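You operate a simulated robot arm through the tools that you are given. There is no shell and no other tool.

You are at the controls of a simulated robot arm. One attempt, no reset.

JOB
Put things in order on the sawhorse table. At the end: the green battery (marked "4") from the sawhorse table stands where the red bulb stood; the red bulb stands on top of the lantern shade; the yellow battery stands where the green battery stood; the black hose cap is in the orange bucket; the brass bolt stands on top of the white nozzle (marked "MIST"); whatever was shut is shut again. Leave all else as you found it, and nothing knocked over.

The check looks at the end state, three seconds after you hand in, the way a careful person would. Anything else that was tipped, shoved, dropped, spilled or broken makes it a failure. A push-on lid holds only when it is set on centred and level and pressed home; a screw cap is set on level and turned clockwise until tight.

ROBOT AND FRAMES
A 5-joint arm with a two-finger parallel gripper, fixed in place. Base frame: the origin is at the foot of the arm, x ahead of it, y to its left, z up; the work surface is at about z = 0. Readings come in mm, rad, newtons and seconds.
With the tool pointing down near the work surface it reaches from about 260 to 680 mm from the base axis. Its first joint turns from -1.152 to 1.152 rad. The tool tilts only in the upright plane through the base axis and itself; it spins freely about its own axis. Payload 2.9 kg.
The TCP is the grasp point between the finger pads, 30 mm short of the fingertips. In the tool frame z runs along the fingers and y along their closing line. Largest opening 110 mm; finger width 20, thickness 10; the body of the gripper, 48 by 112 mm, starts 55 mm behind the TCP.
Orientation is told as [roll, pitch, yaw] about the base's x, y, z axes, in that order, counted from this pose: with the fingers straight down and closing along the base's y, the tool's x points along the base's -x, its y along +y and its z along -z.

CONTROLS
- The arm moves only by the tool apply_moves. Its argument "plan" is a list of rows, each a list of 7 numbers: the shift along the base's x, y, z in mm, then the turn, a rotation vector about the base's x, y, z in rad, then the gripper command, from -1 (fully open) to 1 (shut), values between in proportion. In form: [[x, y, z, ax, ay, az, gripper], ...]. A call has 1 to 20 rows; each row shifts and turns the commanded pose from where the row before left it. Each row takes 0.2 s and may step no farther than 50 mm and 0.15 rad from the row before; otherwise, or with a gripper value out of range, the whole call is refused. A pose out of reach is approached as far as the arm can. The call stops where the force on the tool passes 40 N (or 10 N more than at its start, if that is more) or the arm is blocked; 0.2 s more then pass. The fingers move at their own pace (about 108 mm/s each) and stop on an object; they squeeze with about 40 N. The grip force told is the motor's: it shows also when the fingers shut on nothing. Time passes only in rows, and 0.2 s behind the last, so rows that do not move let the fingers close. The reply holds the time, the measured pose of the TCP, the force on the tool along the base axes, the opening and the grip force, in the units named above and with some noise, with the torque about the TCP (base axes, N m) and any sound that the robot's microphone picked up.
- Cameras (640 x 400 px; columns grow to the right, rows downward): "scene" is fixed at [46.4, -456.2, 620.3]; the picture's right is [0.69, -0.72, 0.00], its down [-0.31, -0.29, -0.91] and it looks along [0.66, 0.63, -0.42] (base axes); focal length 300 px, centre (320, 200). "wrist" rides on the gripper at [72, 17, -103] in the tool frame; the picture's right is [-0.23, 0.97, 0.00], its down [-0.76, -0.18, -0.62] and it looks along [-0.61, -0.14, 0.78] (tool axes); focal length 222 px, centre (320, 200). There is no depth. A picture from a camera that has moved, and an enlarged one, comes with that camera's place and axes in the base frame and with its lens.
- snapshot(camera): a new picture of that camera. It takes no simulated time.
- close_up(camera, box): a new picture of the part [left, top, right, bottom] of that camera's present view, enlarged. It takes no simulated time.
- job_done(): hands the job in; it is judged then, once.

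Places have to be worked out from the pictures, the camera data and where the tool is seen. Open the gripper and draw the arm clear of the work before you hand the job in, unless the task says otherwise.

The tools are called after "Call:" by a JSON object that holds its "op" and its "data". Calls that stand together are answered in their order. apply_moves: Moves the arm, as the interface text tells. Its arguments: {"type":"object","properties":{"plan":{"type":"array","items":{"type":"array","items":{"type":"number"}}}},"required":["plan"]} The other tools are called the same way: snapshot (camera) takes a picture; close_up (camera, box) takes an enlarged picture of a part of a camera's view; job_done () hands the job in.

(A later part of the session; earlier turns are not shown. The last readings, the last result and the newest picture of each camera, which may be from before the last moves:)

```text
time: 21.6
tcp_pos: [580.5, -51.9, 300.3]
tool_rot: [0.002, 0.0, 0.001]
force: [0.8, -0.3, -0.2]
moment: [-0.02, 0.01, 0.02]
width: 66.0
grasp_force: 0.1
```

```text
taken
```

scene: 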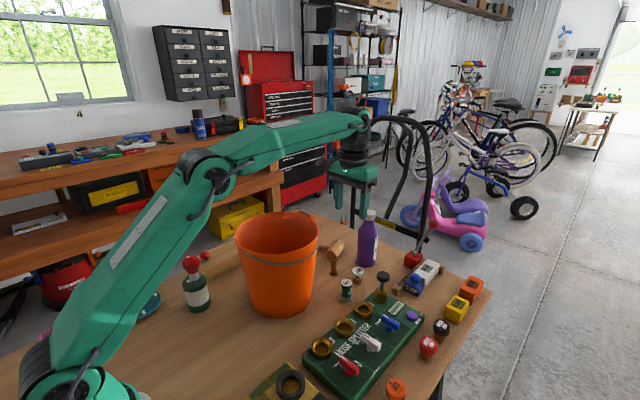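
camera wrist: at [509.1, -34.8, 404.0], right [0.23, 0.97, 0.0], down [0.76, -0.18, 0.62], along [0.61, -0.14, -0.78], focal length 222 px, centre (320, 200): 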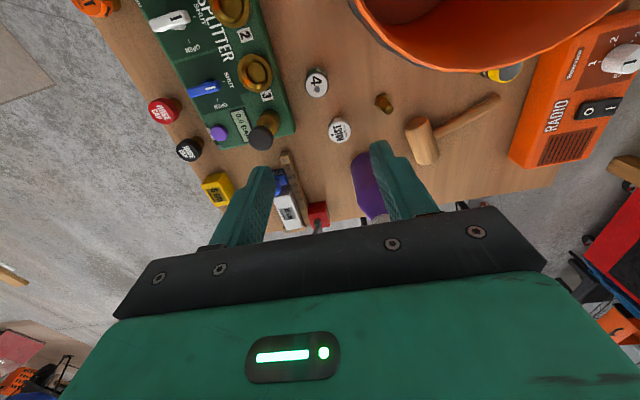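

The bulb stands on the lantern. The green battery top shows nearly under the tool; I zoom in for exact positions of battery, MIST nozzle and bolt.

Call:
{"op": "close_up", "data": {"camera": "wrist", "box": [260, 50, 420, 170]}}

Call:
{"op": "close_up", "data": {"camera": "wrist", "box": [130, 60, 300, 220]}}

Call:
{"op": "close_up", "data": {"camera": "scene", "box": [320, 250, 400, 310]}}

Call:
{"op": "close_up", "data": {"camera": "scene", "box": [170, 240, 230, 320]}}

```text
3.33 times, centred on (340, 110) of wrist
camera zoom: at [509.1, -34.8, 404.0], right [0.23, 0.97, 0.0], down [0.76, -0.18, 0.62], along [0.61, -0.14, -0.78], focal length 740 px, centre (253, 500)
```

zoom: 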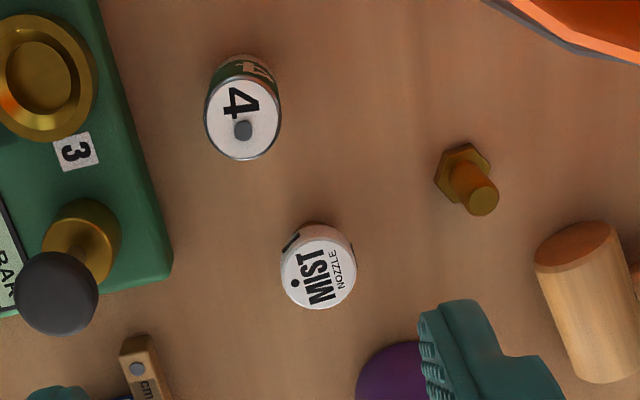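

```text
2.50 times, centred on (215, 140) of wrist
camera zoom: at [509.1, -34.8, 404.0], right [0.23, 0.97, 0.0], down [0.76, -0.18, 0.62], along [0.61, -0.14, -0.78], focal length 555 px, centre (582, 350)
```

zoom: 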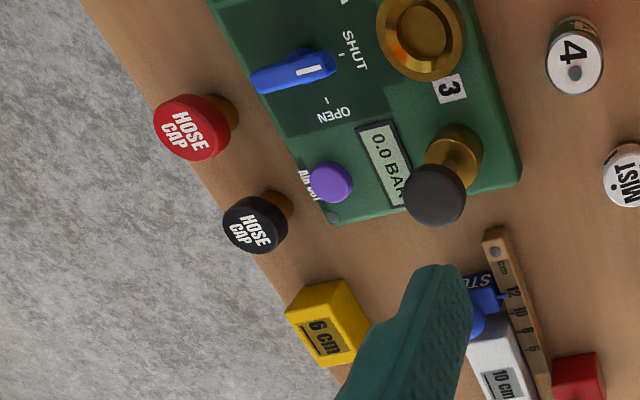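

```text
6.67 times, centred on (360, 280) of scene
camera zoom: at [46.3, -456.2, 620.3], right [0.69, -0.72, 0.0], down [-0.31, -0.29, -0.91], along [0.66, 0.63, -0.42], focal length 2003 px, centre (53, -333)
```

zoom: 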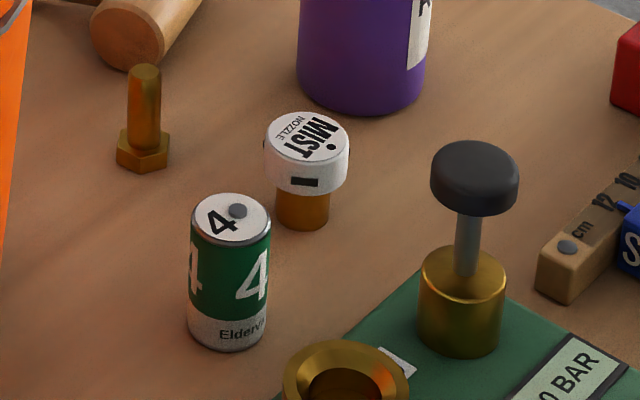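

```text
5.00 times, centred on (200, 280) of scene
camera zoom: at [46.3, -456.2, 620.3], right [0.69, -0.72, 0.0], down [-0.31, -0.29, -0.91], along [0.66, 0.63, -0.42], focal length 1503 px, centre (920, -200)
```

zoom: 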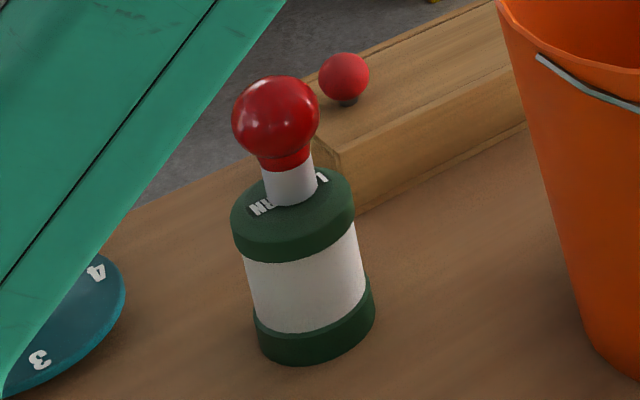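

Green battery sits at about (577.3, -53.7), top z=60; MIST top about (654, -33), z=45; bolt about (637, 47), 50 tall. I align over the battery, narrow the opening to 55 mm and descend to z≈165 to verify.

Call:
{"op": "apply_moves", "data": {"plan": [[-4.3, -3.3, -30, 0, 0, 0, 0.0], [0, 0, -45, 0, 0, 0, 0.0], [0, 0, -45, 0, 0, 0, 0.0], [0, 0, -15, 0, 0, 0, 0.0], [0, 0, 0, 0, 0, 0, 0.0]]}}

Call:
{"op": "close_up", "data": {"camera": "wrist", "box": [220, 40, 420, 200]}}

Call:
{"op": "snapshot", "data": {"camera": "scene"}}

```text
time: 22.8
tcp_pos: [577.2, -54.3, 165.8]
tool_rot: [-0.002, 0.0, 0.0]
force: [0.0, 0.6, 0.2]
moment: [0.02, 0.02, 0.0]
width: 54.8
grasp_force: 0.1
```

```text
2.50 times, centred on (320, 120) of wrist
camera zoom: at [505.0, -37.6, 269.2], right [0.23, 0.97, 0.0], down [0.76, -0.18, 0.62], along [0.61, -0.14, -0.78], focal length 555 px, centre (320, 400)
```

zoom: 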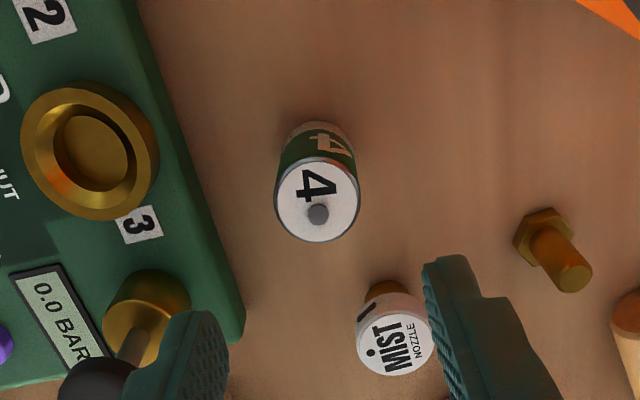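

```text
taken
```

scene: 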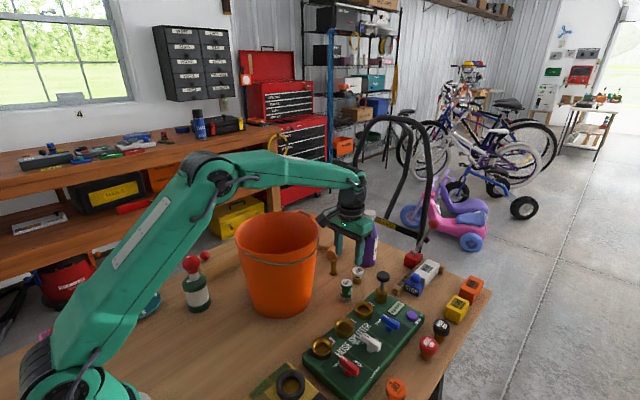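

The battery is 2–3 mm toward the base from the tool axis. I correct, descend to z≈38 and check before closing.

Call:
{"op": "apply_moves", "data": {"plan": [[-2.4, -0.2, -30, 0, 0, 0, 0.0], [0, 0, -35, 0, 0, 0, 0.0], [0, 0, -35, 0, 0, 0, 0.0], [0, 0, -28, 0, 0, 0, 0.0], [0, 0, 0, 0, 0, 0, 0.0]]}}

Call:
{"op": "snapshot", "data": {"camera": "wrist"}}

Call:
{"op": "close_up", "data": {"camera": "scene", "box": [290, 180, 410, 320]}}

```text
time: 24.0
tcp_pos: [574.7, -54.8, 37.3]
tool_rot: [0.0, -0.002, 0.0]
force: [0.7, 0.1, 0.0]
moment: [0.04, 0.03, 0.03]
width: 54.9
grasp_force: 0.0
```

```text
taken
camera wrist: at [502.3, -37.5, 141.0], right [0.23, 0.97, 0.0], down [0.76, -0.18, 0.62], along [0.61, -0.14, -0.78], focal length 222 px, centre (320, 200)
```

wrist: 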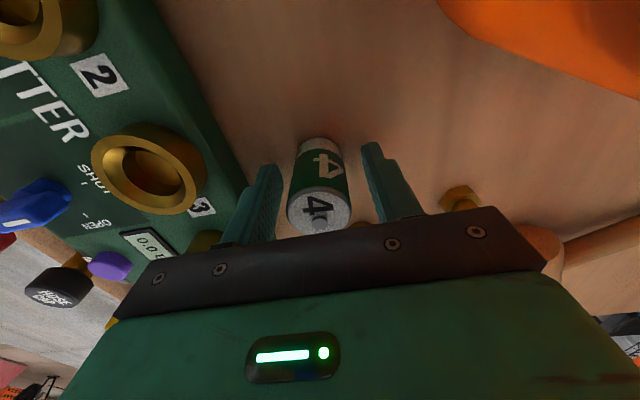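

```text
2.86 times, centred on (350, 250) of scene
camera zoom: at [46.4, -456.2, 620.3], right [0.69, -0.72, 0.0], down [-0.31, -0.29, -0.91], along [0.66, 0.63, -0.42], focal length 859 px, centre (234, 57)
```

zoom: 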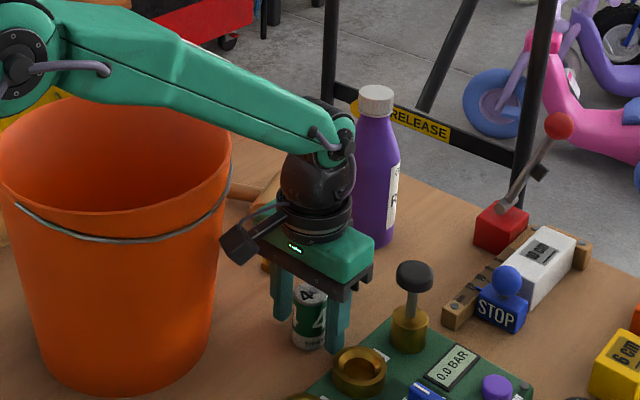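

The battery stands centred between the fingers and everything is clear. I close on it.

Call:
{"op": "apply_moves", "data": {"plan": [[0, 0, 0, 0, 0, 0, 0.2], [0, 0, 0, 0, 0, 0, 0.35], [0, 0, 0, 0, 0, 0, 0.6], [0, 0, 0, 0, 0, 0, 0.6]]}}

Call:
{"op": "snapshot", "data": {"camera": "wrist"}}

```text
time: 25.0
tcp_pos: [574.7, -54.1, 38.9]
tool_rot: [0.001, 0.0, 0.001]
force: [0.6, 0.8, 0.3]
moment: [0.03, 0.01, -0.04]
width: 32.2
grasp_force: 40.2
```

```text
taken
camera wrist: at [502.3, -37.5, 141.3], right [0.23, 0.97, 0.0], down [0.76, -0.18, 0.62], along [0.61, -0.14, -0.78], focal length 222 px, centre (320, 200)
```

wrist: 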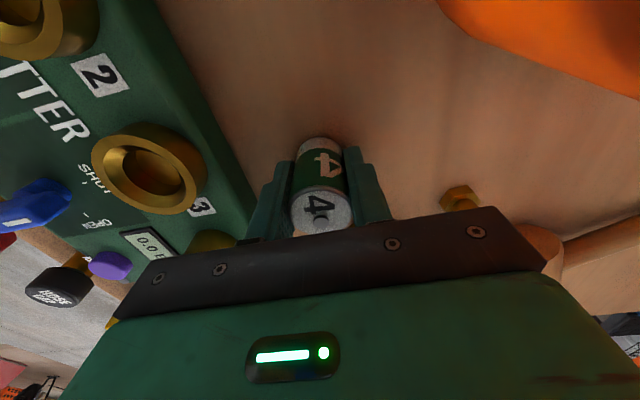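

Gripped (32 mm). I lift high above the bucket rim level, carry the battery to the bulb's old spot (294.8, -14.8), and descend to about 20 mm above the table.

Call:
{"op": "apply_moves", "data": {"plan": [[0, 0, 20, 0, 0, 0, 0.6], [0, 0, 45, 0, 0, 0, 0.6], [0, 0, 45, 0, 0, 0, 0.6], [0, 0, 45, 0, 0, 0, 0.6], [0, 0, 45, 0, 0, 0, 0.6], [0, 0, 45, 0, 0, 0, 0.6], [-46.7, 6.5, 0, 0, 0, 0, 0.6], [-46.7, 6.5, 0, 0, 0, 0, 0.6], [-46.7, 6.5, 0, 0, 0, 0, 0.6], [-46.7, 6.5, 0, 0, 0, 0, 0.6], [-46.7, 6.5, 0, 0, 0, 0, 0.6], [-46.7, 6.6, 0, 0, 0, 0, 0.6], [0, 0, -45, 0, 0, 0, 0.6], [0, 0, -45, 0, 0, 0, 0.6], [0, 0, -45, 0, 0, 0, 0.6], [0, 0, -45, 0, 0, 0, 0.6], [0, 0, -45, 0, 0, 0, 0.6], [0, 0, 0, 0, 0, 0, 0.6]]}}

Call:
{"op": "snapshot", "data": {"camera": "wrist"}}

Call:
{"op": "close_up", "data": {"camera": "scene", "box": [210, 280, 310, 380]}}

```text
time: 28.8
tcp_pos: [294.1, -14.5, 57.5]
tool_rot: [0.0, 0.001, 0.003]
force: [-0.7, -0.4, -1.3]
moment: [0.03, -0.02, -0.06]
width: 31.7
grasp_force: 40.0
```

```text
taken
camera wrist: at [222.8, 2.0, 160.7], right [0.23, 0.97, 0.0], down [0.76, -0.18, 0.62], along [0.61, -0.14, -0.78], focal length 222 px, centre (320, 200)
```

wrist: 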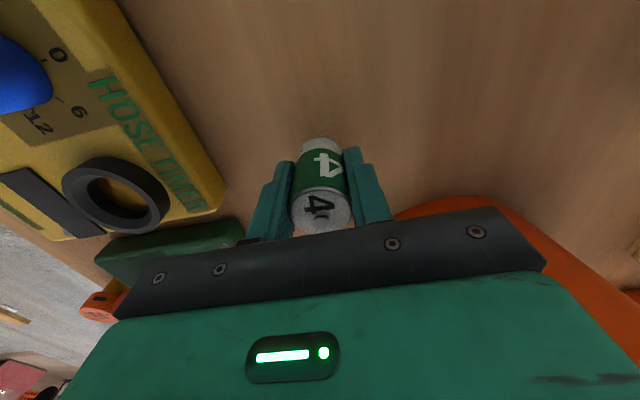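

```text
4.00 times, centred on (260, 330) of scene
camera zoom: at [46.4, -456.2, 620.3], right [0.69, -0.72, 0.0], down [-0.31, -0.29, -0.91], along [0.66, 0.63, -0.42], focal length 1202 px, centre (560, -320)
```

zoom: 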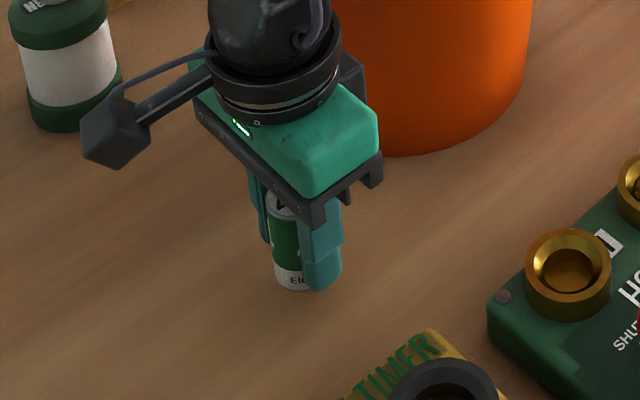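

The projected landing point coincides with where the bulb's base was, within a millimetre or two. I lower 18 mm, then feel for contact.

Call:
{"op": "apply_moves", "data": {"plan": [[0, 0, -10, 0, 0, 0, 0.6], [0, 0, -8, 0, 0, 0, 0.6], [0, 0, 0, 0, 0, 0, 0.6]]}}

Call:
{"op": "close_up", "data": {"camera": "scene", "box": [230, 310, 280, 370]}}

```text
time: 29.6
tcp_pos: [294.6, -13.8, 39.3]
tool_rot: [0.0, 0.0, -0.001]
force: [-0.3, 0.6, -1.7]
moment: [-0.03, -0.03, 0.0]
width: 32.0
grasp_force: 40.9
```

```text
6.67 times, centred on (255, 340) of scene
camera zoom: at [46.4, -456.2, 620.3], right [0.69, -0.72, 0.0], down [-0.31, -0.29, -0.91], along [0.66, 0.63, -0.42], focal length 2003 px, centre (753, -733)
```

zoom: 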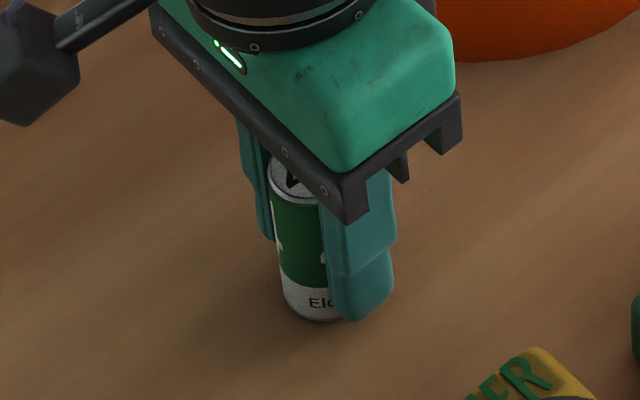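

The battery is about 2 mm above the table. I lower in 1 mm steps until the force shows contact.

Call:
{"op": "apply_moves", "data": {"plan": [[0, 0, -1, 0, 0, 0, 0.6], [0, 0, -0.8, 0, 0, 0, 0.6], [0, 0, 0, 0, 0, 0, 0.6]]}}

```text
time: 30.4
tcp_pos: [294.6, -15.1, 38.6]
tool_rot: [0.001, -0.003, 0.0]
force: [-6.4, 0.0, 25.6]
moment: [0.05, 0.2, 0.04]
width: 32.0
grasp_force: 40.0
```

Contact is firm (25 N). I ease off 0.8 mm, open the fingers gently and check.

Call:
{"op": "apply_moves", "data": {"plan": [[0, 0, 0.8, 0, 0, 0, 0.6], [0, 0, 0, 0, 0, 0, 0.6], [0, 0, 0, 0, 0, 0, 0.4], [0, 0, 0, 0, 0, 0, 0.35], [0, 0, 0, 0, 0, 0, 0.2], [0, 0, 0, 0, 0, 0, 0.0], [0, 0, 0, 0, 0, 0, 0.0]]}}

Call:
{"op": "snapshot", "data": {"camera": "wrist"}}

```text
time: 32.0
tcp_pos: [294.6, -13.7, 38.8]
tool_rot: [0.0, 0.0, -0.001]
force: [-1.3, -0.3, 0.3]
moment: [-0.01, 0.0, -0.01]
width: 55.0
grasp_force: 0.1
```

```text
taken
camera wrist: at [222.4, 2.1, 142.5], right [0.23, 0.97, 0.0], down [0.76, -0.18, 0.62], along [0.61, -0.14, -0.78], focal length 222 px, centre (320, 200)
```

wrist: 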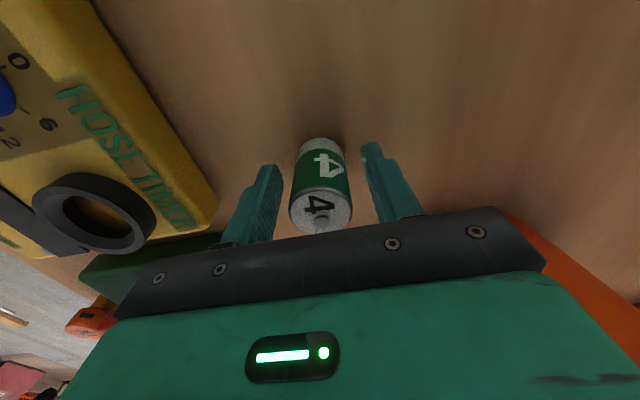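

The battery stands free. I lift straight up and travel high over the bucket toward the yellow battery to refine its position.

Call:
{"op": "apply_moves", "data": {"plan": [[0, 0, 25, 0, 0, 0, 0.0], [0, 0, 45, 0, 0, 0, 0.0], [0, 0, 45, 0, 0, 0, 0.0], [0, 0, 45, 0, 0, 0, 0.0], [0, 0, 45, 0, 0, 0, 0.0], [0, 0, 45, 0, 0, 0, 0.0], [0, 0, 12, 0, 0, 0, 0.0], [35, 25.6, 0, 0, 0, 0, 0.0], [35, 25.6, 0, 0, 0, 0, 0.0], [35, 25.6, 0, 0, 0, 0, 0.0], [35, 25.6, 0, 0, 0, 0, 0.0], [35, 25.6, 0, 0, 0, 0, 0.0], [35, 25.6, 0, 0, 0, 0, 0.0], [35, 25.6, 0, 0, 0, 0, 0.0], [35, 25.6, 0, 0, 0, 0, 0.0], [0, 0, 0, 0, 0, 0, 0.0]]}}

Call:
{"op": "snapshot", "data": {"camera": "wrist"}}

Call:
{"op": "close_up", "data": {"camera": "wrist", "box": [260, 60, 420, 180]}}

Call:
{"op": "snapshot", "data": {"camera": "scene"}}

```text
time: 35.4
tcp_pos: [574.2, 189.2, 300.6]
tool_rot: [0.0, 0.002, 0.0]
force: [1.1, 0.0, -0.6]
moment: [-0.03, -0.03, 0.0]
width: 54.8
grasp_force: 0.0
```

```text
taken
camera wrist: at [502.4, 206.2, 404.1], right [0.23, 0.97, 0.0], down [0.76, -0.18, 0.62], along [0.61, -0.14, -0.78], focal length 222 px, centre (320, 200)
```

wrist: 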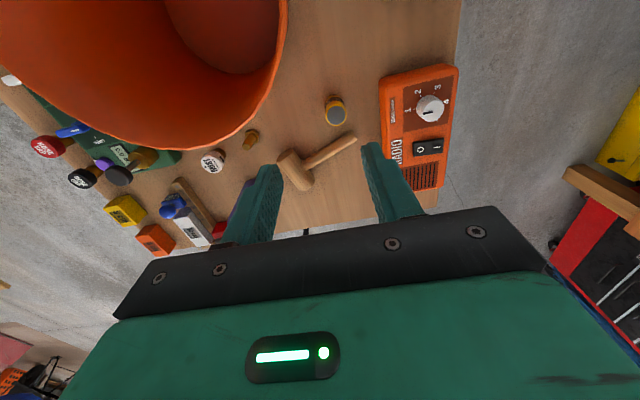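

```text
3.33 times, centred on (340, 120) of wrist
camera zoom: at [502.4, 206.2, 404.1], right [0.23, 0.97, 0.0], down [0.76, -0.18, 0.62], along [0.61, -0.14, -0.78], focal length 740 px, centre (253, 467)
```

zoom: 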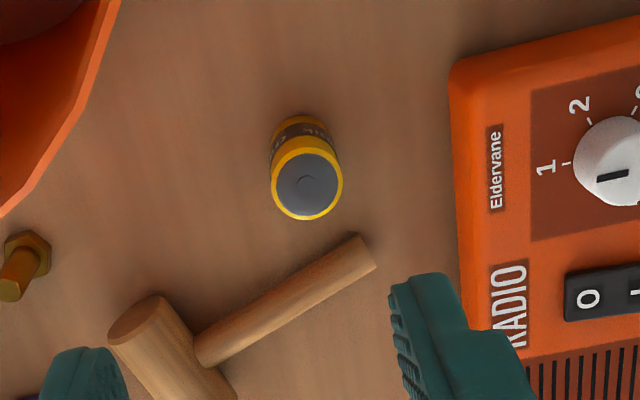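

```text
taken
```

scene: 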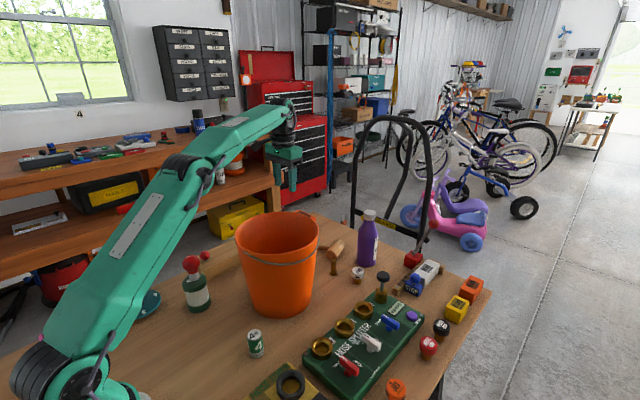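

The yellow battery is at about (616, 205.5), radius 649 — reachable only low down. I lower to z≈200 first, then move out over it and re-check.

Call:
{"op": "apply_moves", "data": {"plan": [[0, 0, -45, 0, 0, 0, 0.0], [0, 0, -45, 0, 0, 0, 0.0], [0, 0, -20, 0, 0, 0, 0.0], [20.5, 7.8, 0, 0, 0, 0, 0.0], [20.5, 7.7, 0, 0, 0, 0, 0.0], [0, 0, 0, 0, 0, 0, 0.0]]}}

Call:
{"op": "close_up", "data": {"camera": "wrist", "box": [220, 40, 420, 200]}}

Call:
{"op": "snapshot", "data": {"camera": "scene"}}

```text
time: 36.8
tcp_pos: [615.5, 205.2, 191.0]
tool_rot: [-0.001, 0.0, 0.002]
force: [0.3, 0.0, 0.4]
moment: [0.0, 0.02, 0.01]
width: 54.8
grasp_force: 0.0
```

```text
2.50 times, centred on (320, 120) of wrist
camera zoom: at [543.5, 222.0, 295.2], right [0.23, 0.97, 0.0], down [0.76, -0.18, 0.62], along [0.61, -0.14, -0.78], focal length 555 px, centre (320, 400)
```

zoom: 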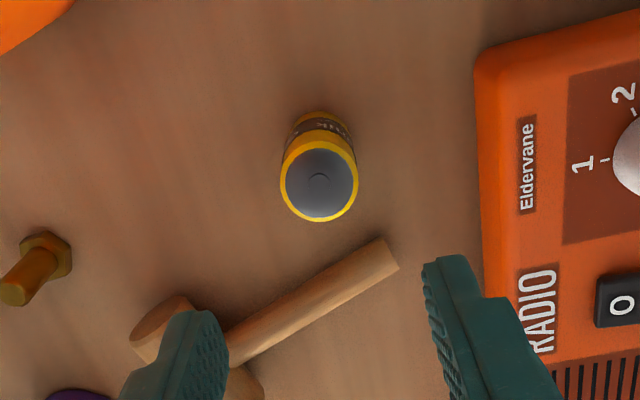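

```text
taken
```

scene: 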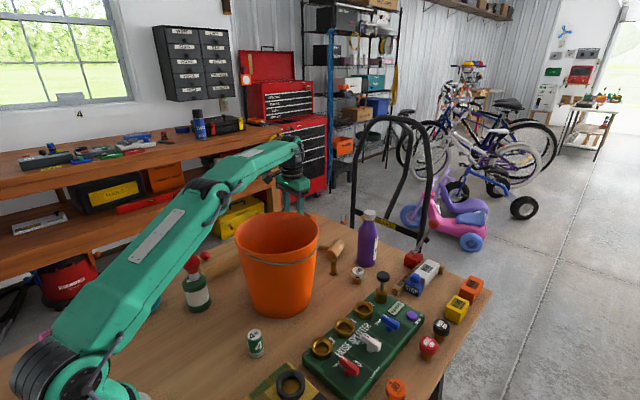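

Aligned within about 1 mm. I descend to z≈85 and check the forearm's clearance over the bucket rim.

Call:
{"op": "apply_moves", "data": {"plan": [[-1, 0, -40, 0, 0, 0, 0.0], [0, 0, -40, 0, 0, 0, 0.0], [0, 0, -25, 0, 0, 0, 0.0], [0, 0, 0, 0, 0, 0, 0.0]]}}

Call:
{"op": "snapshot", "data": {"camera": "wrist"}}

Call:
{"op": "close_up", "data": {"camera": "scene", "box": [140, 120, 360, 300]}}

```text
time: 37.8
tcp_pos: [613.5, 205.7, 86.6]
tool_rot: [0.0, -0.001, 0.0]
force: [1.6, 0.2, -0.5]
moment: [-0.01, 0.01, 0.02]
width: 55.0
grasp_force: 0.1
```

```text
taken
camera wrist: at [542.2, 222.2, 190.3], right [0.23, 0.97, 0.0], down [0.76, -0.18, 0.62], along [0.61, -0.14, -0.78], focal length 222 px, centre (320, 200)
```

wrist: 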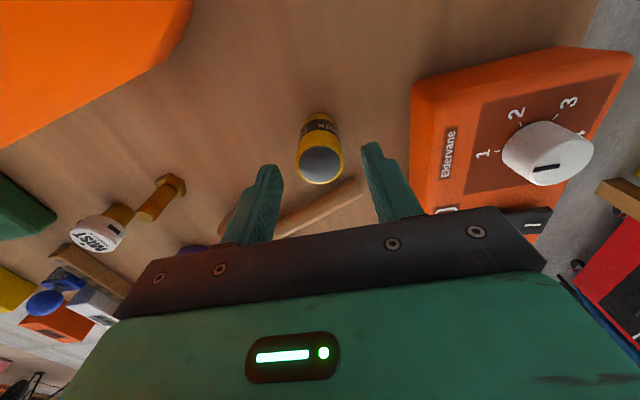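

```text
2.22 times, centred on (250, 210) of scene
camera zoom: at [46.4, -456.2, 620.3], right [0.69, -0.72, 0.0], down [-0.31, -0.29, -0.91], along [0.66, 0.63, -0.42], focal length 668 px, centre (476, 178)
```

zoom: 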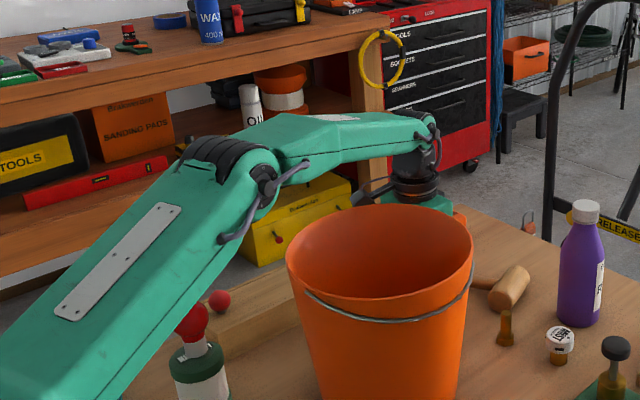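

The forearm clears the rim by roughly 50 mm here and should keep about 30 mm at grasp height. I descend another 33 mm and re-check.

Call:
{"op": "apply_moves", "data": {"plan": [[0, 0, -15, 0, 0, 0, 0.0], [0, 0, -10, 0, 0, 0, 0.0], [0, 0, -8, 0, 0, 0, 0.0], [0, 0, 0, 0, 0, 0, 0.0]]}}

Call:
{"op": "snapshot", "data": {"camera": "wrist"}}

Call:
{"op": "close_up", "data": {"camera": "scene", "box": [220, 150, 340, 240]}}

```text
time: 38.8
tcp_pos: [613.2, 206.0, 53.5]
tool_rot: [0.002, -0.001, -0.001]
force: [0.5, 0.2, -0.9]
moment: [-0.02, 0.02, 0.0]
width: 55.1
grasp_force: 0.0
```

```text
taken
camera wrist: at [542.0, 222.0, 156.8], right [0.23, 0.97, 0.0], down [0.76, -0.18, 0.62], along [0.61, -0.14, -0.78], focal length 222 px, centre (320, 200)
```

wrist: 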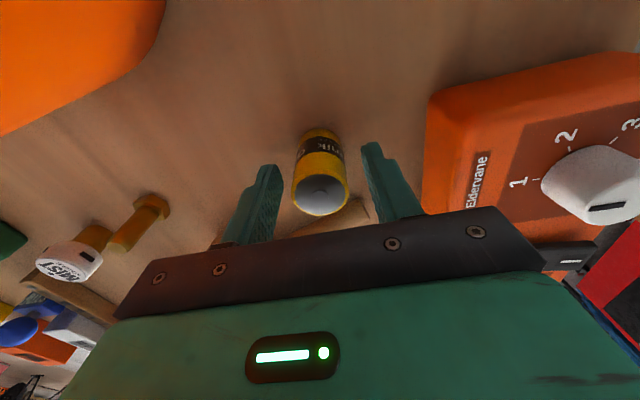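

```text
4.44 times, centred on (280, 195) of scene
camera zoom: at [46.4, -456.2, 620.3], right [0.69, -0.72, 0.0], down [-0.31, -0.29, -0.91], along [0.66, 0.63, -0.42], focal length 1336 px, centre (498, 222)
```

zoom: 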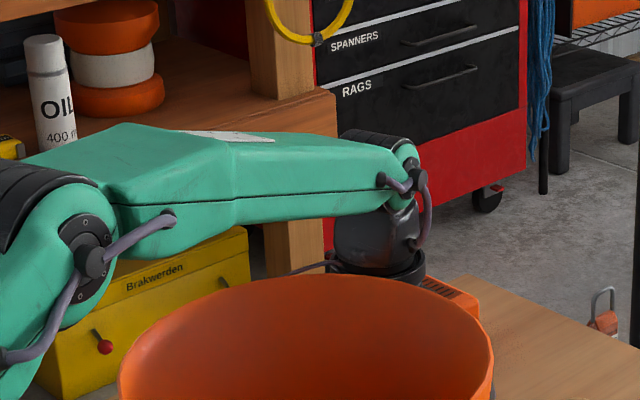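

The forearm is clear of the rim and the battery sits centred between the fingers. I close on it.

Call:
{"op": "apply_moves", "data": {"plan": [[0, 0, 0, 0, 0, 0, 0.2], [0, 0, 0, 0, 0, 0, 0.35], [0, 0, 0, 0, 0, 0, 0.6], [0, 0, 0, 0, 0, 0, 0.6]]}}

Call:
{"op": "snapshot", "data": {"camera": "wrist"}}

```text
time: 39.8
tcp_pos: [615.2, 205.1, 53.5]
tool_rot: [-0.001, -0.001, -0.001]
force: [0.1, -0.4, 0.4]
moment: [0.01, 0.03, 0.02]
width: 32.0
grasp_force: 40.1
```

```text
taken
camera wrist: at [542.0, 222.0, 156.9], right [0.23, 0.97, 0.0], down [0.76, -0.18, 0.62], along [0.61, -0.14, -0.78], focal length 222 px, centre (320, 200)
```

wrist: 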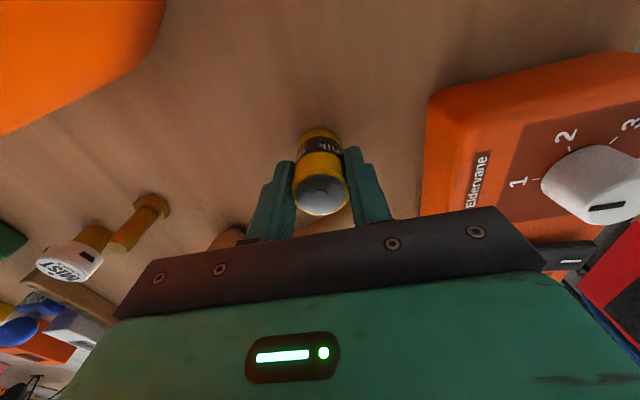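

Gripped at 32 mm. I lift straight up, swing around above the bucket's far edge level, and go down over the green battery's old spot (575.0, -53.9), stopping about 15 mm above the table.

Call:
{"op": "apply_moves", "data": {"plan": [[0, 0, 20, 0, 0, 0, 0.6], [0, 0, 40, 0, 0, 0, 0.6], [0, 0, 40, 0, 0, 0, 0.6], [0, 0, 40, 0, 0, 0, 0.6], [-13.3, -18.5, 30, 0, 0, 0, 0.6], [-13.3, -18.5, 30, 0, 0, 0, 0.6], [-13.2, -18.5, 30, 0, 0, 0, 0.6], [0, -40.8, 0, 0, 0, 0, 0.6], [0, -40.8, 0, 0, 0, 0, 0.6], [0, -40.8, 0, 0, 0, 0, 0.6], [0, -40.8, 0, 0, 0, 0, 0.6], [0, -40.7, 0, 0, 0, 0, 0.6], [0, 0, 0, 0, 0, 0, 0.6]]}}

Call:
{"op": "snapshot", "data": {"camera": "wrist"}}

Call:
{"op": "snapshot", "data": {"camera": "scene"}}

```text
time: 42.6
tcp_pos: [574.0, -55.7, 282.8]
tool_rot: [-0.001, -0.002, 0.002]
force: [-0.2, 0.1, -1.6]
moment: [0.0, -0.04, 0.01]
width: 31.8
grasp_force: 40.1
```

```text
taken
camera wrist: at [502.4, -38.3, 386.8], right [0.23, 0.97, 0.0], down [0.76, -0.18, 0.62], along [0.61, -0.14, -0.78], focal length 222 px, centre (320, 200)
```

wrist: 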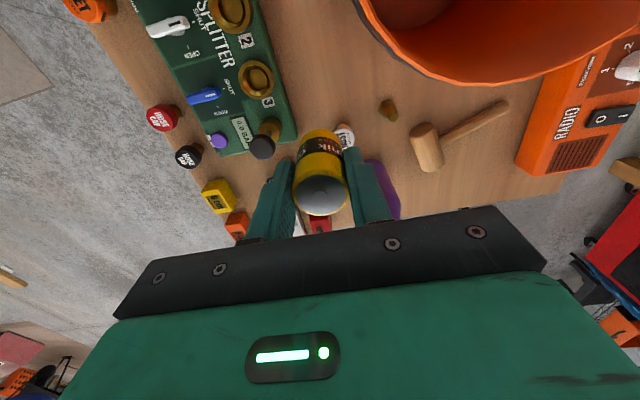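

```text
taken
```

scene: 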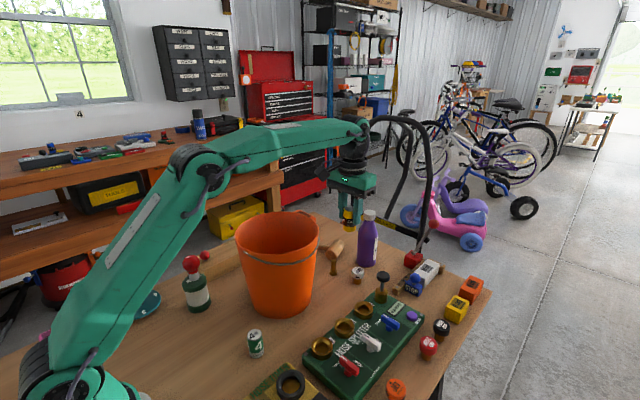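

The battery hangs above its target spot at the commanded (575.0, -53.9). I lower it to about 15 mm above the table.

Call:
{"op": "apply_moves", "data": {"plan": [[0, 0, -43, 0, 0, 0, 0.6], [0, 0, -43, 0, 0, 0, 0.6], [0, 0, -43, 0, 0, 0, 0.6], [0, 0, -43, 0, 0, 0, 0.6], [0, 0, -30, 0, 0, 0, 0.6], [0, 0, -10, 0, 0, 0, 0.6], [0, 0, 0, 0, 0, 0, 0.6]]}}

Call:
{"op": "close_up", "data": {"camera": "scene", "box": [310, 200, 430, 310]}}

Call:
{"op": "snapshot", "data": {"camera": "wrist"}}

```text
time: 44.2
tcp_pos: [573.9, -53.6, 71.3]
tool_rot: [0.001, 0.0, 0.001]
force: [-0.6, -1.1, -2.0]
moment: [0.0, -0.01, 0.0]
width: 31.8
grasp_force: 39.6
```

```text
3.64 times, centred on (370, 255) of scene
camera zoom: at [46.4, -456.2, 620.3], right [0.69, -0.72, 0.0], down [-0.31, -0.29, -0.91], along [0.66, 0.63, -0.42], focal length 1093 px, centre (138, 0)
```

zoom: 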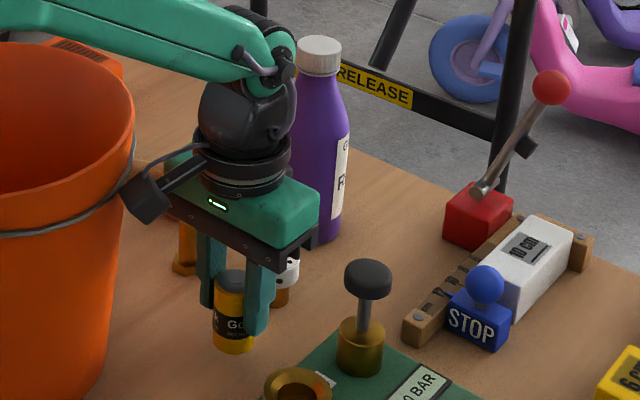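

```text
taken
camera wrist: at [502.7, -37.4, 174.8], right [0.23, 0.97, 0.0], down [0.76, -0.18, 0.62], along [0.61, -0.14, -0.78], focal length 222 px, centre (320, 200)
```

wrist: 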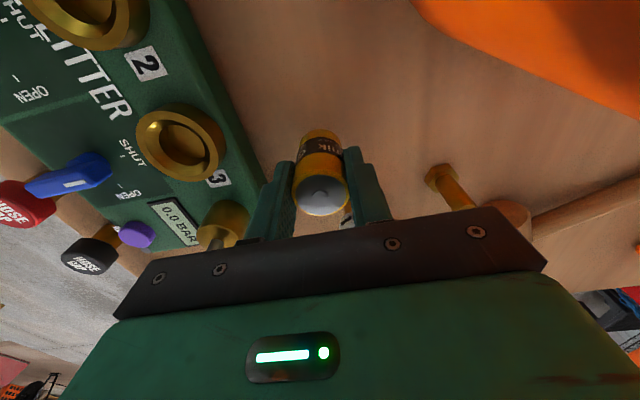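

Clear of neighbours. I lower 15 mm, then in about 1 mm steps.

Call:
{"op": "apply_moves", "data": {"plan": [[0, 0, -10, 0, 0, 0, 0.6], [0, 0, -5, 0, 0, 0, 0.6], [0, 0, -1, 0, 0, 0, 0.6], [0, 0, 0, 0, 0, 0, 0.6]]}}

Call:
{"op": "close_up", "data": {"camera": "scene", "box": [320, 250, 400, 310]}}

```text
time: 45.2
tcp_pos: [574.6, -52.8, 55.4]
tool_rot: [0.0, 0.0, 0.0]
force: [0.8, 0.0, -1.8]
moment: [0.04, 0.01, -0.02]
width: 31.7
grasp_force: 39.3
```

```text
6.67 times, centred on (360, 280) of scene
camera zoom: at [46.4, -456.2, 620.3], right [0.69, -0.72, 0.0], down [-0.31, -0.29, -0.91], along [0.66, 0.63, -0.42], focal length 2003 px, centre (53, -333)
```

zoom: 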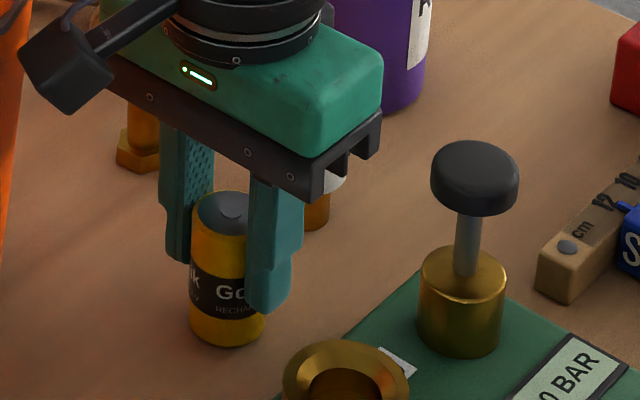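

It nearly coincides with the picture of the green battery at that spot. I lower 2 mm more, checking force.

Call:
{"op": "apply_moves", "data": {"plan": [[0, 0, -1, 0, 0, 0, 0.6], [0, 0, -0.7, 0, 0, 0, 0.6], [0, 0, 0, 0, 0, 0, 0.6]]}}

```text
time: 46.0
tcp_pos: [573.9, -55.4, 52.8]
tool_rot: [0.0, -0.001, 0.0]
force: [0.0, 0.2, 0.1]
moment: [0.01, 0.02, 0.02]
width: 32.0
grasp_force: 39.6
```

The force reads around zero (it was about -1.8 carrying), so contact is just beginning. Another 0.7 mm.

Call:
{"op": "apply_moves", "data": {"plan": [[0, 0, -0.7, 0, 0, 0, 0.6], [0, 0, 0, 0, 0, 0, 0.6]]}}

```text
time: 46.6
tcp_pos: [574.0, -54.5, 54.4]
tool_rot: [0.0, 0.002, 0.0]
force: [-4.2, 0.5, 8.3]
moment: [0.05, 0.22, 0.01]
width: 32.2
grasp_force: 40.2
```

Contact (8 N). I ease off 0.3 mm and open the fingers gently.

Call:
{"op": "apply_moves", "data": {"plan": [[0, 0, 0.3, 0, 0, 0, 0.6], [0, 0, 0, 0, 0, 0, 0.4], [0, 0, 0, 0, 0, 0, 0.35], [0, 0, 0, 0, 0, 0, 0.2], [0, 0, 0, 0, 0, 0, 0.0], [0, 0, 0, 0, 0, 0, 0.0]]}}

Call:
{"op": "snapshot", "data": {"camera": "wrist"}}

Call:
{"op": "close_up", "data": {"camera": "scene", "box": [320, 250, 400, 310]}}

```text
time: 48.0
tcp_pos: [574.6, -54.6, 52.8]
tool_rot: [0.0, 0.0, 0.0]
force: [-0.4, 0.2, 0.2]
moment: [0.01, 0.01, 0.0]
width: 55.0
grasp_force: 0.1
```

```text
taken
camera wrist: at [502.6, -37.5, 156.5], right [0.23, 0.97, 0.0], down [0.76, -0.18, 0.62], along [0.61, -0.14, -0.78], focal length 222 px, centre (320, 200)
```

wrist: 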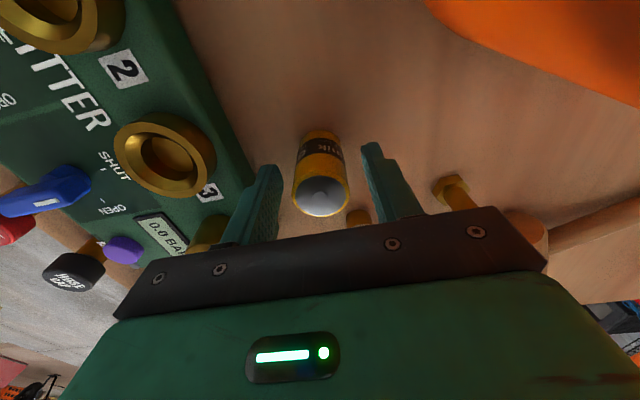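

```text
6.67 times, centred on (360, 280) of scene
camera zoom: at [46.4, -456.2, 620.3], right [0.69, -0.72, 0.0], down [-0.31, -0.29, -0.91], along [0.66, 0.63, -0.42], focal length 2003 px, centre (53, -333)
```

zoom: 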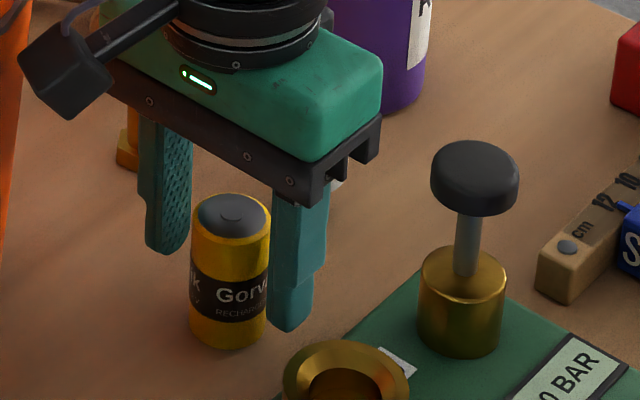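

The yellow battery stands exactly where the green one was. Next the bolt; the camera box would come too close to the bucket at yaw 0, so I lift, spin the tool +90° about z (camera to the -y side), and hover over the bolt.

Call:
{"op": "apply_moves", "data": {"plan": [[0, 0, 20, 0, 0, 0, 0.0], [0, 0, 40, 0, 0, 0, 0.0], [0, 0, 40, 0, 0, 0, 0.0], [0, 0, 0, 0, 0, 0.1428, 0.0], [0, 0, 0, 0, 0, 0.1428, 0.0], [0, 0, 0, 0, 0, 0.1428, 0.0], [0, 0, 0, 0, 0, 0.1428, 0.0], [0, 0, 0, 0, 0, 0.1428, 0.0], [0, 0, 0, 0, 0, 0.1428, 0.0], [0, 0, 0, 0, 0, 0.1428, 0.0], [0, 0, 0, 0, 0, 0.1428, 0.0], [0, 0, 0, 0, 0, 0.1428, 0.0], [0, 0, 0, 0, 0, 0.1428, 0.0], [0, 0, 0, 0, 0, 0.1428, 0.0], [0, 0, 0, 0, 0, 0, 0.0]]}}

Call:
{"op": "snapshot", "data": {"camera": "wrist"}}

Call:
{"op": "close_up", "data": {"camera": "scene", "box": [290, 150, 430, 320]}}

```text
time: 51.2
tcp_pos: [574.4, -55.1, 153.0]
tool_rot: [0.001, 0.0, 1.573]
force: [-0.7, -0.6, 0.2]
moment: [0.01, -0.02, 0.01]
width: 54.8
grasp_force: 0.0
```

```text
taken
camera wrist: at [558.4, -126.5, 256.4], right [-0.97, 0.22, 0.0], down [0.18, 0.76, 0.62], along [0.14, 0.61, -0.78], focal length 222 px, centre (320, 200)
```

wrist: 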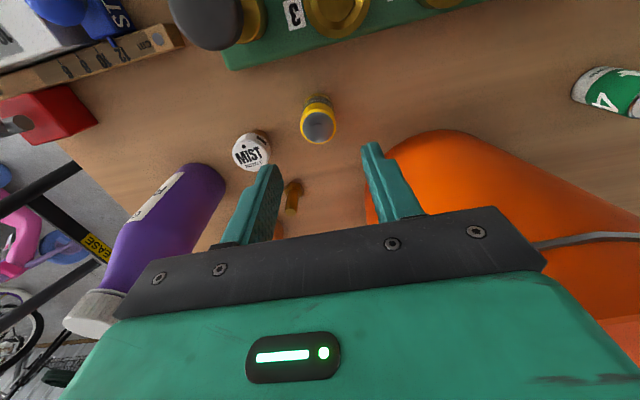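

```text
2.35 times, centred on (360, 235) of scene
camera zoom: at [46.4, -456.2, 620.3], right [0.69, -0.72, 0.0], down [-0.31, -0.29, -0.91], along [0.66, 0.63, -0.42], focal length 707 px, centre (226, 118)
```

zoom: 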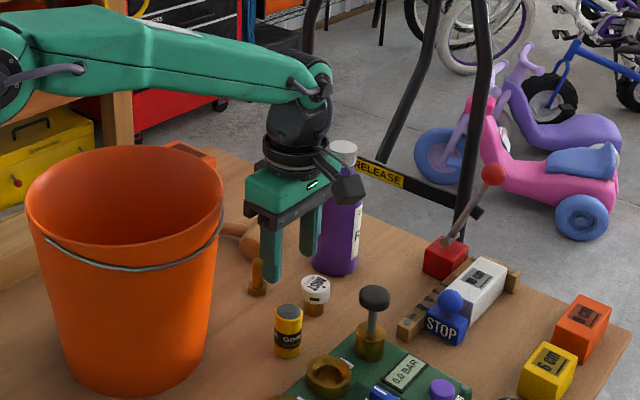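

Rotation done. I move to hover over the bolt at z≈152.

Call:
{"op": "apply_moves", "data": {"plan": [[20.3, 33.3, 0, 0, 0, 0, 0.2], [20.3, 33.3, 0, 0, 0, 0, 0.2], [20.4, 33.3, 0, 0, 0, 0, 0.2], [0, 0, 0, 0, 0, 0, 0.2]]}}

Call:
{"op": "close_up", "data": {"camera": "wrist", "box": [220, 40, 420, 200]}}

Call:
{"op": "snapshot", "data": {"camera": "wrist"}}

Call:
{"op": "snapshot", "data": {"camera": "scene"}}

```text
time: 52.2
tcp_pos: [635.4, 45.7, 153.6]
tool_rot: [0.002, 0.001, 1.57]
force: [0.8, 0.1, -0.2]
moment: [-0.01, 0.01, 0.03]
width: 44.2
grasp_force: 0.0
```

```text
2.50 times, centred on (320, 120) of wrist
camera zoom: at [619.0, -26.8, 255.9], right [-0.97, 0.23, 0.0], down [0.18, 0.76, 0.62], along [0.14, 0.61, -0.78], focal length 555 px, centre (320, 400)
```

zoom: 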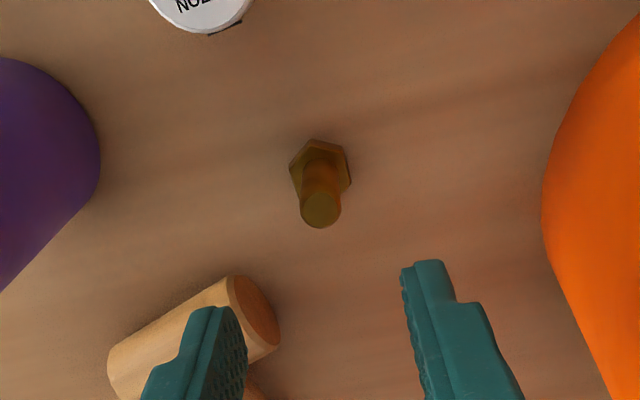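

```text
taken
camera wrist: at [619.0, -26.8, 255.9], right [-0.97, 0.23, 0.0], down [0.18, 0.76, 0.62], along [0.14, 0.61, -0.78], focal length 222 px, centre (320, 200)
```

wrist: 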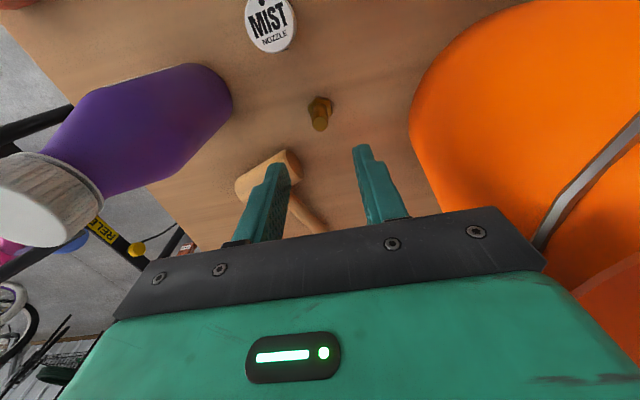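

```text
taken
```

scene: 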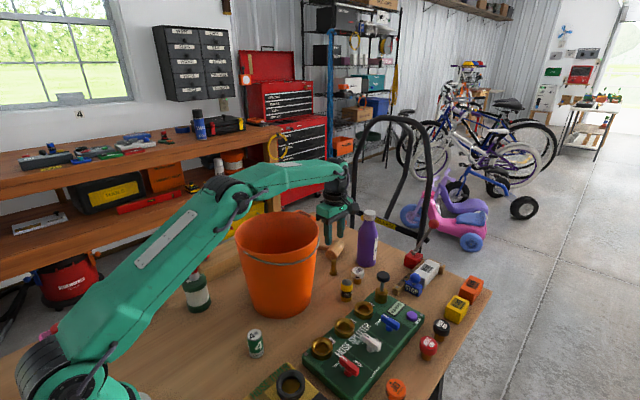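

The bolt is within 1 mm of the tool axis. I descend to z≈50 (tips just above the hex head) in stages, checking the forearm clearance.

Call:
{"op": "apply_moves", "data": {"plan": [[-0.4, -0.9, -30, 0, 0, 0, 0.2], [0, 0, -30, 0, 0, 0, 0.2], [0, 0, -22, 0, 0, 0, 0.2], [0, 0, 0, 0, 0, 0, 0.2]]}}

Call:
{"op": "snapshot", "data": {"camera": "wrist"}}

Call:
{"op": "close_up", "data": {"camera": "scene", "box": [220, 140, 400, 300]}}

```text
time: 53.2
tcp_pos: [635.2, 43.8, 70.1]
tool_rot: [0.0, -0.002, 1.572]
force: [-0.6, 0.0, 0.2]
moment: [0.0, 0.01, -0.01]
width: 44.1
grasp_force: 0.2
```

```text
taken
camera wrist: at [618.8, -27.7, 174.7], right [-0.97, 0.23, 0.0], down [0.18, 0.76, 0.62], along [0.14, 0.61, -0.78], focal length 222 px, centre (320, 200)
```

wrist: 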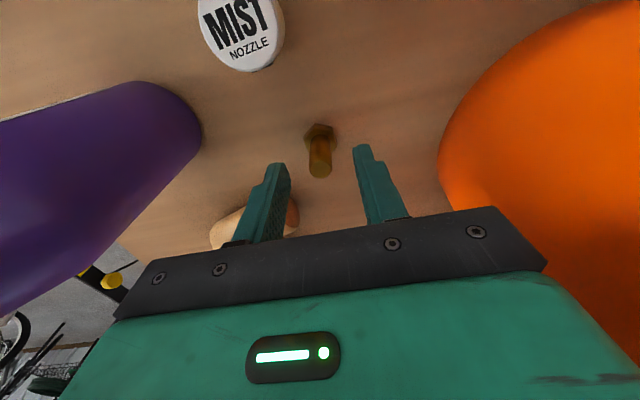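

```text
2.50 times, centred on (310, 220) of scene
camera zoom: at [46.4, -456.2, 620.3], right [0.69, -0.72, 0.0], down [-0.31, -0.29, -0.91], along [0.66, 0.63, -0.42], focal length 751 px, centre (345, 150)
```

zoom: 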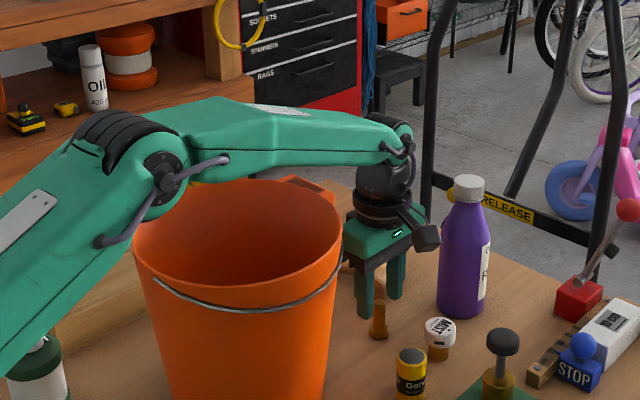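

Clearance is ample (about 59 mm now). I lower the last 20 mm and close on the shank.

Call:
{"op": "apply_moves", "data": {"plan": [[0, 0, -12, 0, 0, 0, 0.2], [0, 0, -8, 0, 0, 0, 0.2], [0, 0, 0, 0, 0, 0, 0.2]]}}

Call:
{"op": "snapshot", "data": {"camera": "wrist"}}

Call:
{"op": "close_up", "data": {"camera": "scene", "box": [300, 210, 400, 300]}}

```text
time: 54.0
tcp_pos: [634.4, 44.6, 50.9]
tool_rot: [0.0, 0.0, 1.572]
force: [0.6, 0.2, -0.4]
moment: [-0.01, 0.0, 0.03]
width: 44.0
grasp_force: 0.0
```

```text
taken
camera wrist: at [618.7, -27.7, 154.2], right [-0.97, 0.23, 0.0], down [0.18, 0.76, 0.62], along [0.14, 0.61, -0.78], focal length 222 px, centre (320, 200)
```

wrist: 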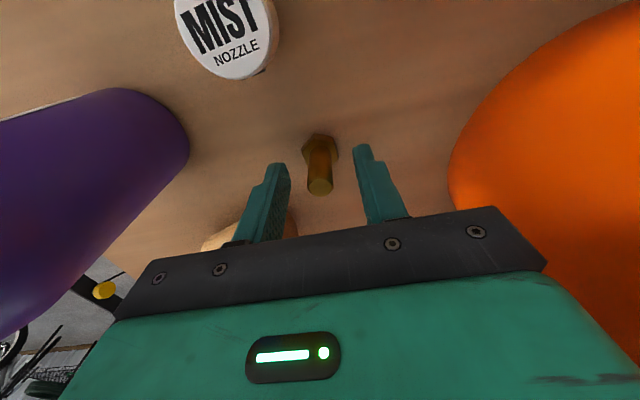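

```text
4.44 times, centred on (350, 255) of scene
camera zoom: at [46.4, -456.2, 620.3], right [0.69, -0.72, 0.0], down [-0.31, -0.29, -0.91], along [0.66, 0.63, -0.42], focal length 1336 px, centre (187, -44)
```

zoom: 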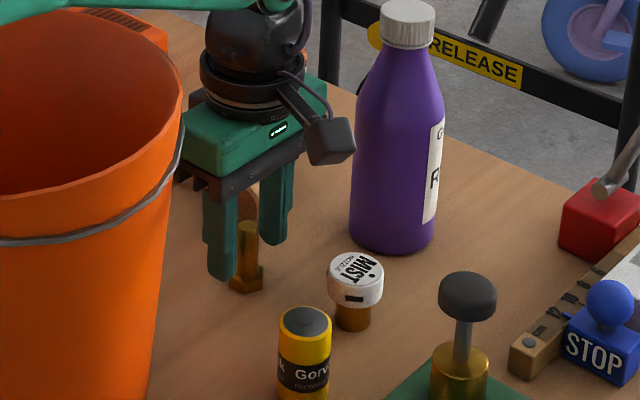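

The shank is centred between the fingers with the tips above the hex head. I close on it slowly.

Call:
{"op": "apply_moves", "data": {"plan": [[0, 0, 0, 0, 0, 0, 0.4], [0, 0, 0, 0, 0, 0, 0.6], [0, 0, 0, 0, 0, 0, 0.7], [0, 0, 0, 0, 0, 0, 0.9], [0, 0, 0, 0, 0, 0, 0.9]]}}

Call:
{"op": "snapshot", "data": {"camera": "wrist"}}

Call:
{"op": "close_up", "data": {"camera": "wrist", "box": [150, 0, 350, 100]}}

```text
time: 55.2
tcp_pos: [634.7, 44.9, 51.9]
tool_rot: [-0.001, 0.0, 1.57]
force: [-0.3, 1.5, -0.5]
moment: [0.0, -0.02, -0.02]
width: 14.6
grasp_force: 39.8
```

```text
taken
camera wrist: at [618.8, -27.6, 154.5], right [-0.97, 0.23, 0.0], down [0.18, 0.76, 0.62], along [0.14, 0.61, -0.78], focal length 222 px, centre (320, 200)
```

wrist: 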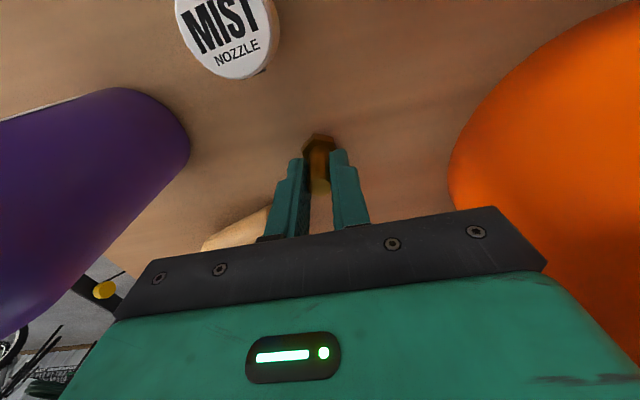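

```text
3.20 times, centred on (250, 50) of wrist
camera zoom: at [618.8, -27.6, 154.5], right [-0.97, 0.23, 0.0], down [0.18, 0.76, 0.62], along [0.14, 0.61, -0.78], focal length 711 px, centre (544, 680)
```

zoom: 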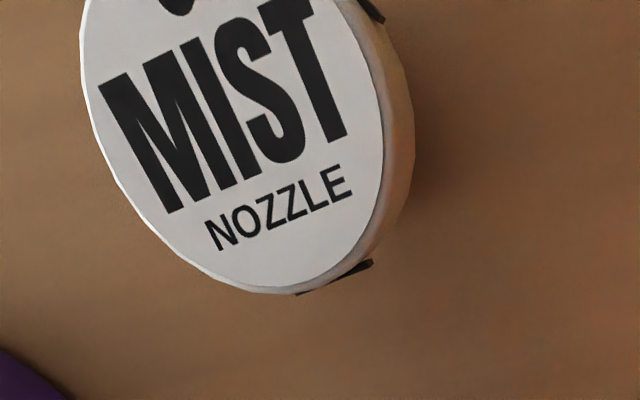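

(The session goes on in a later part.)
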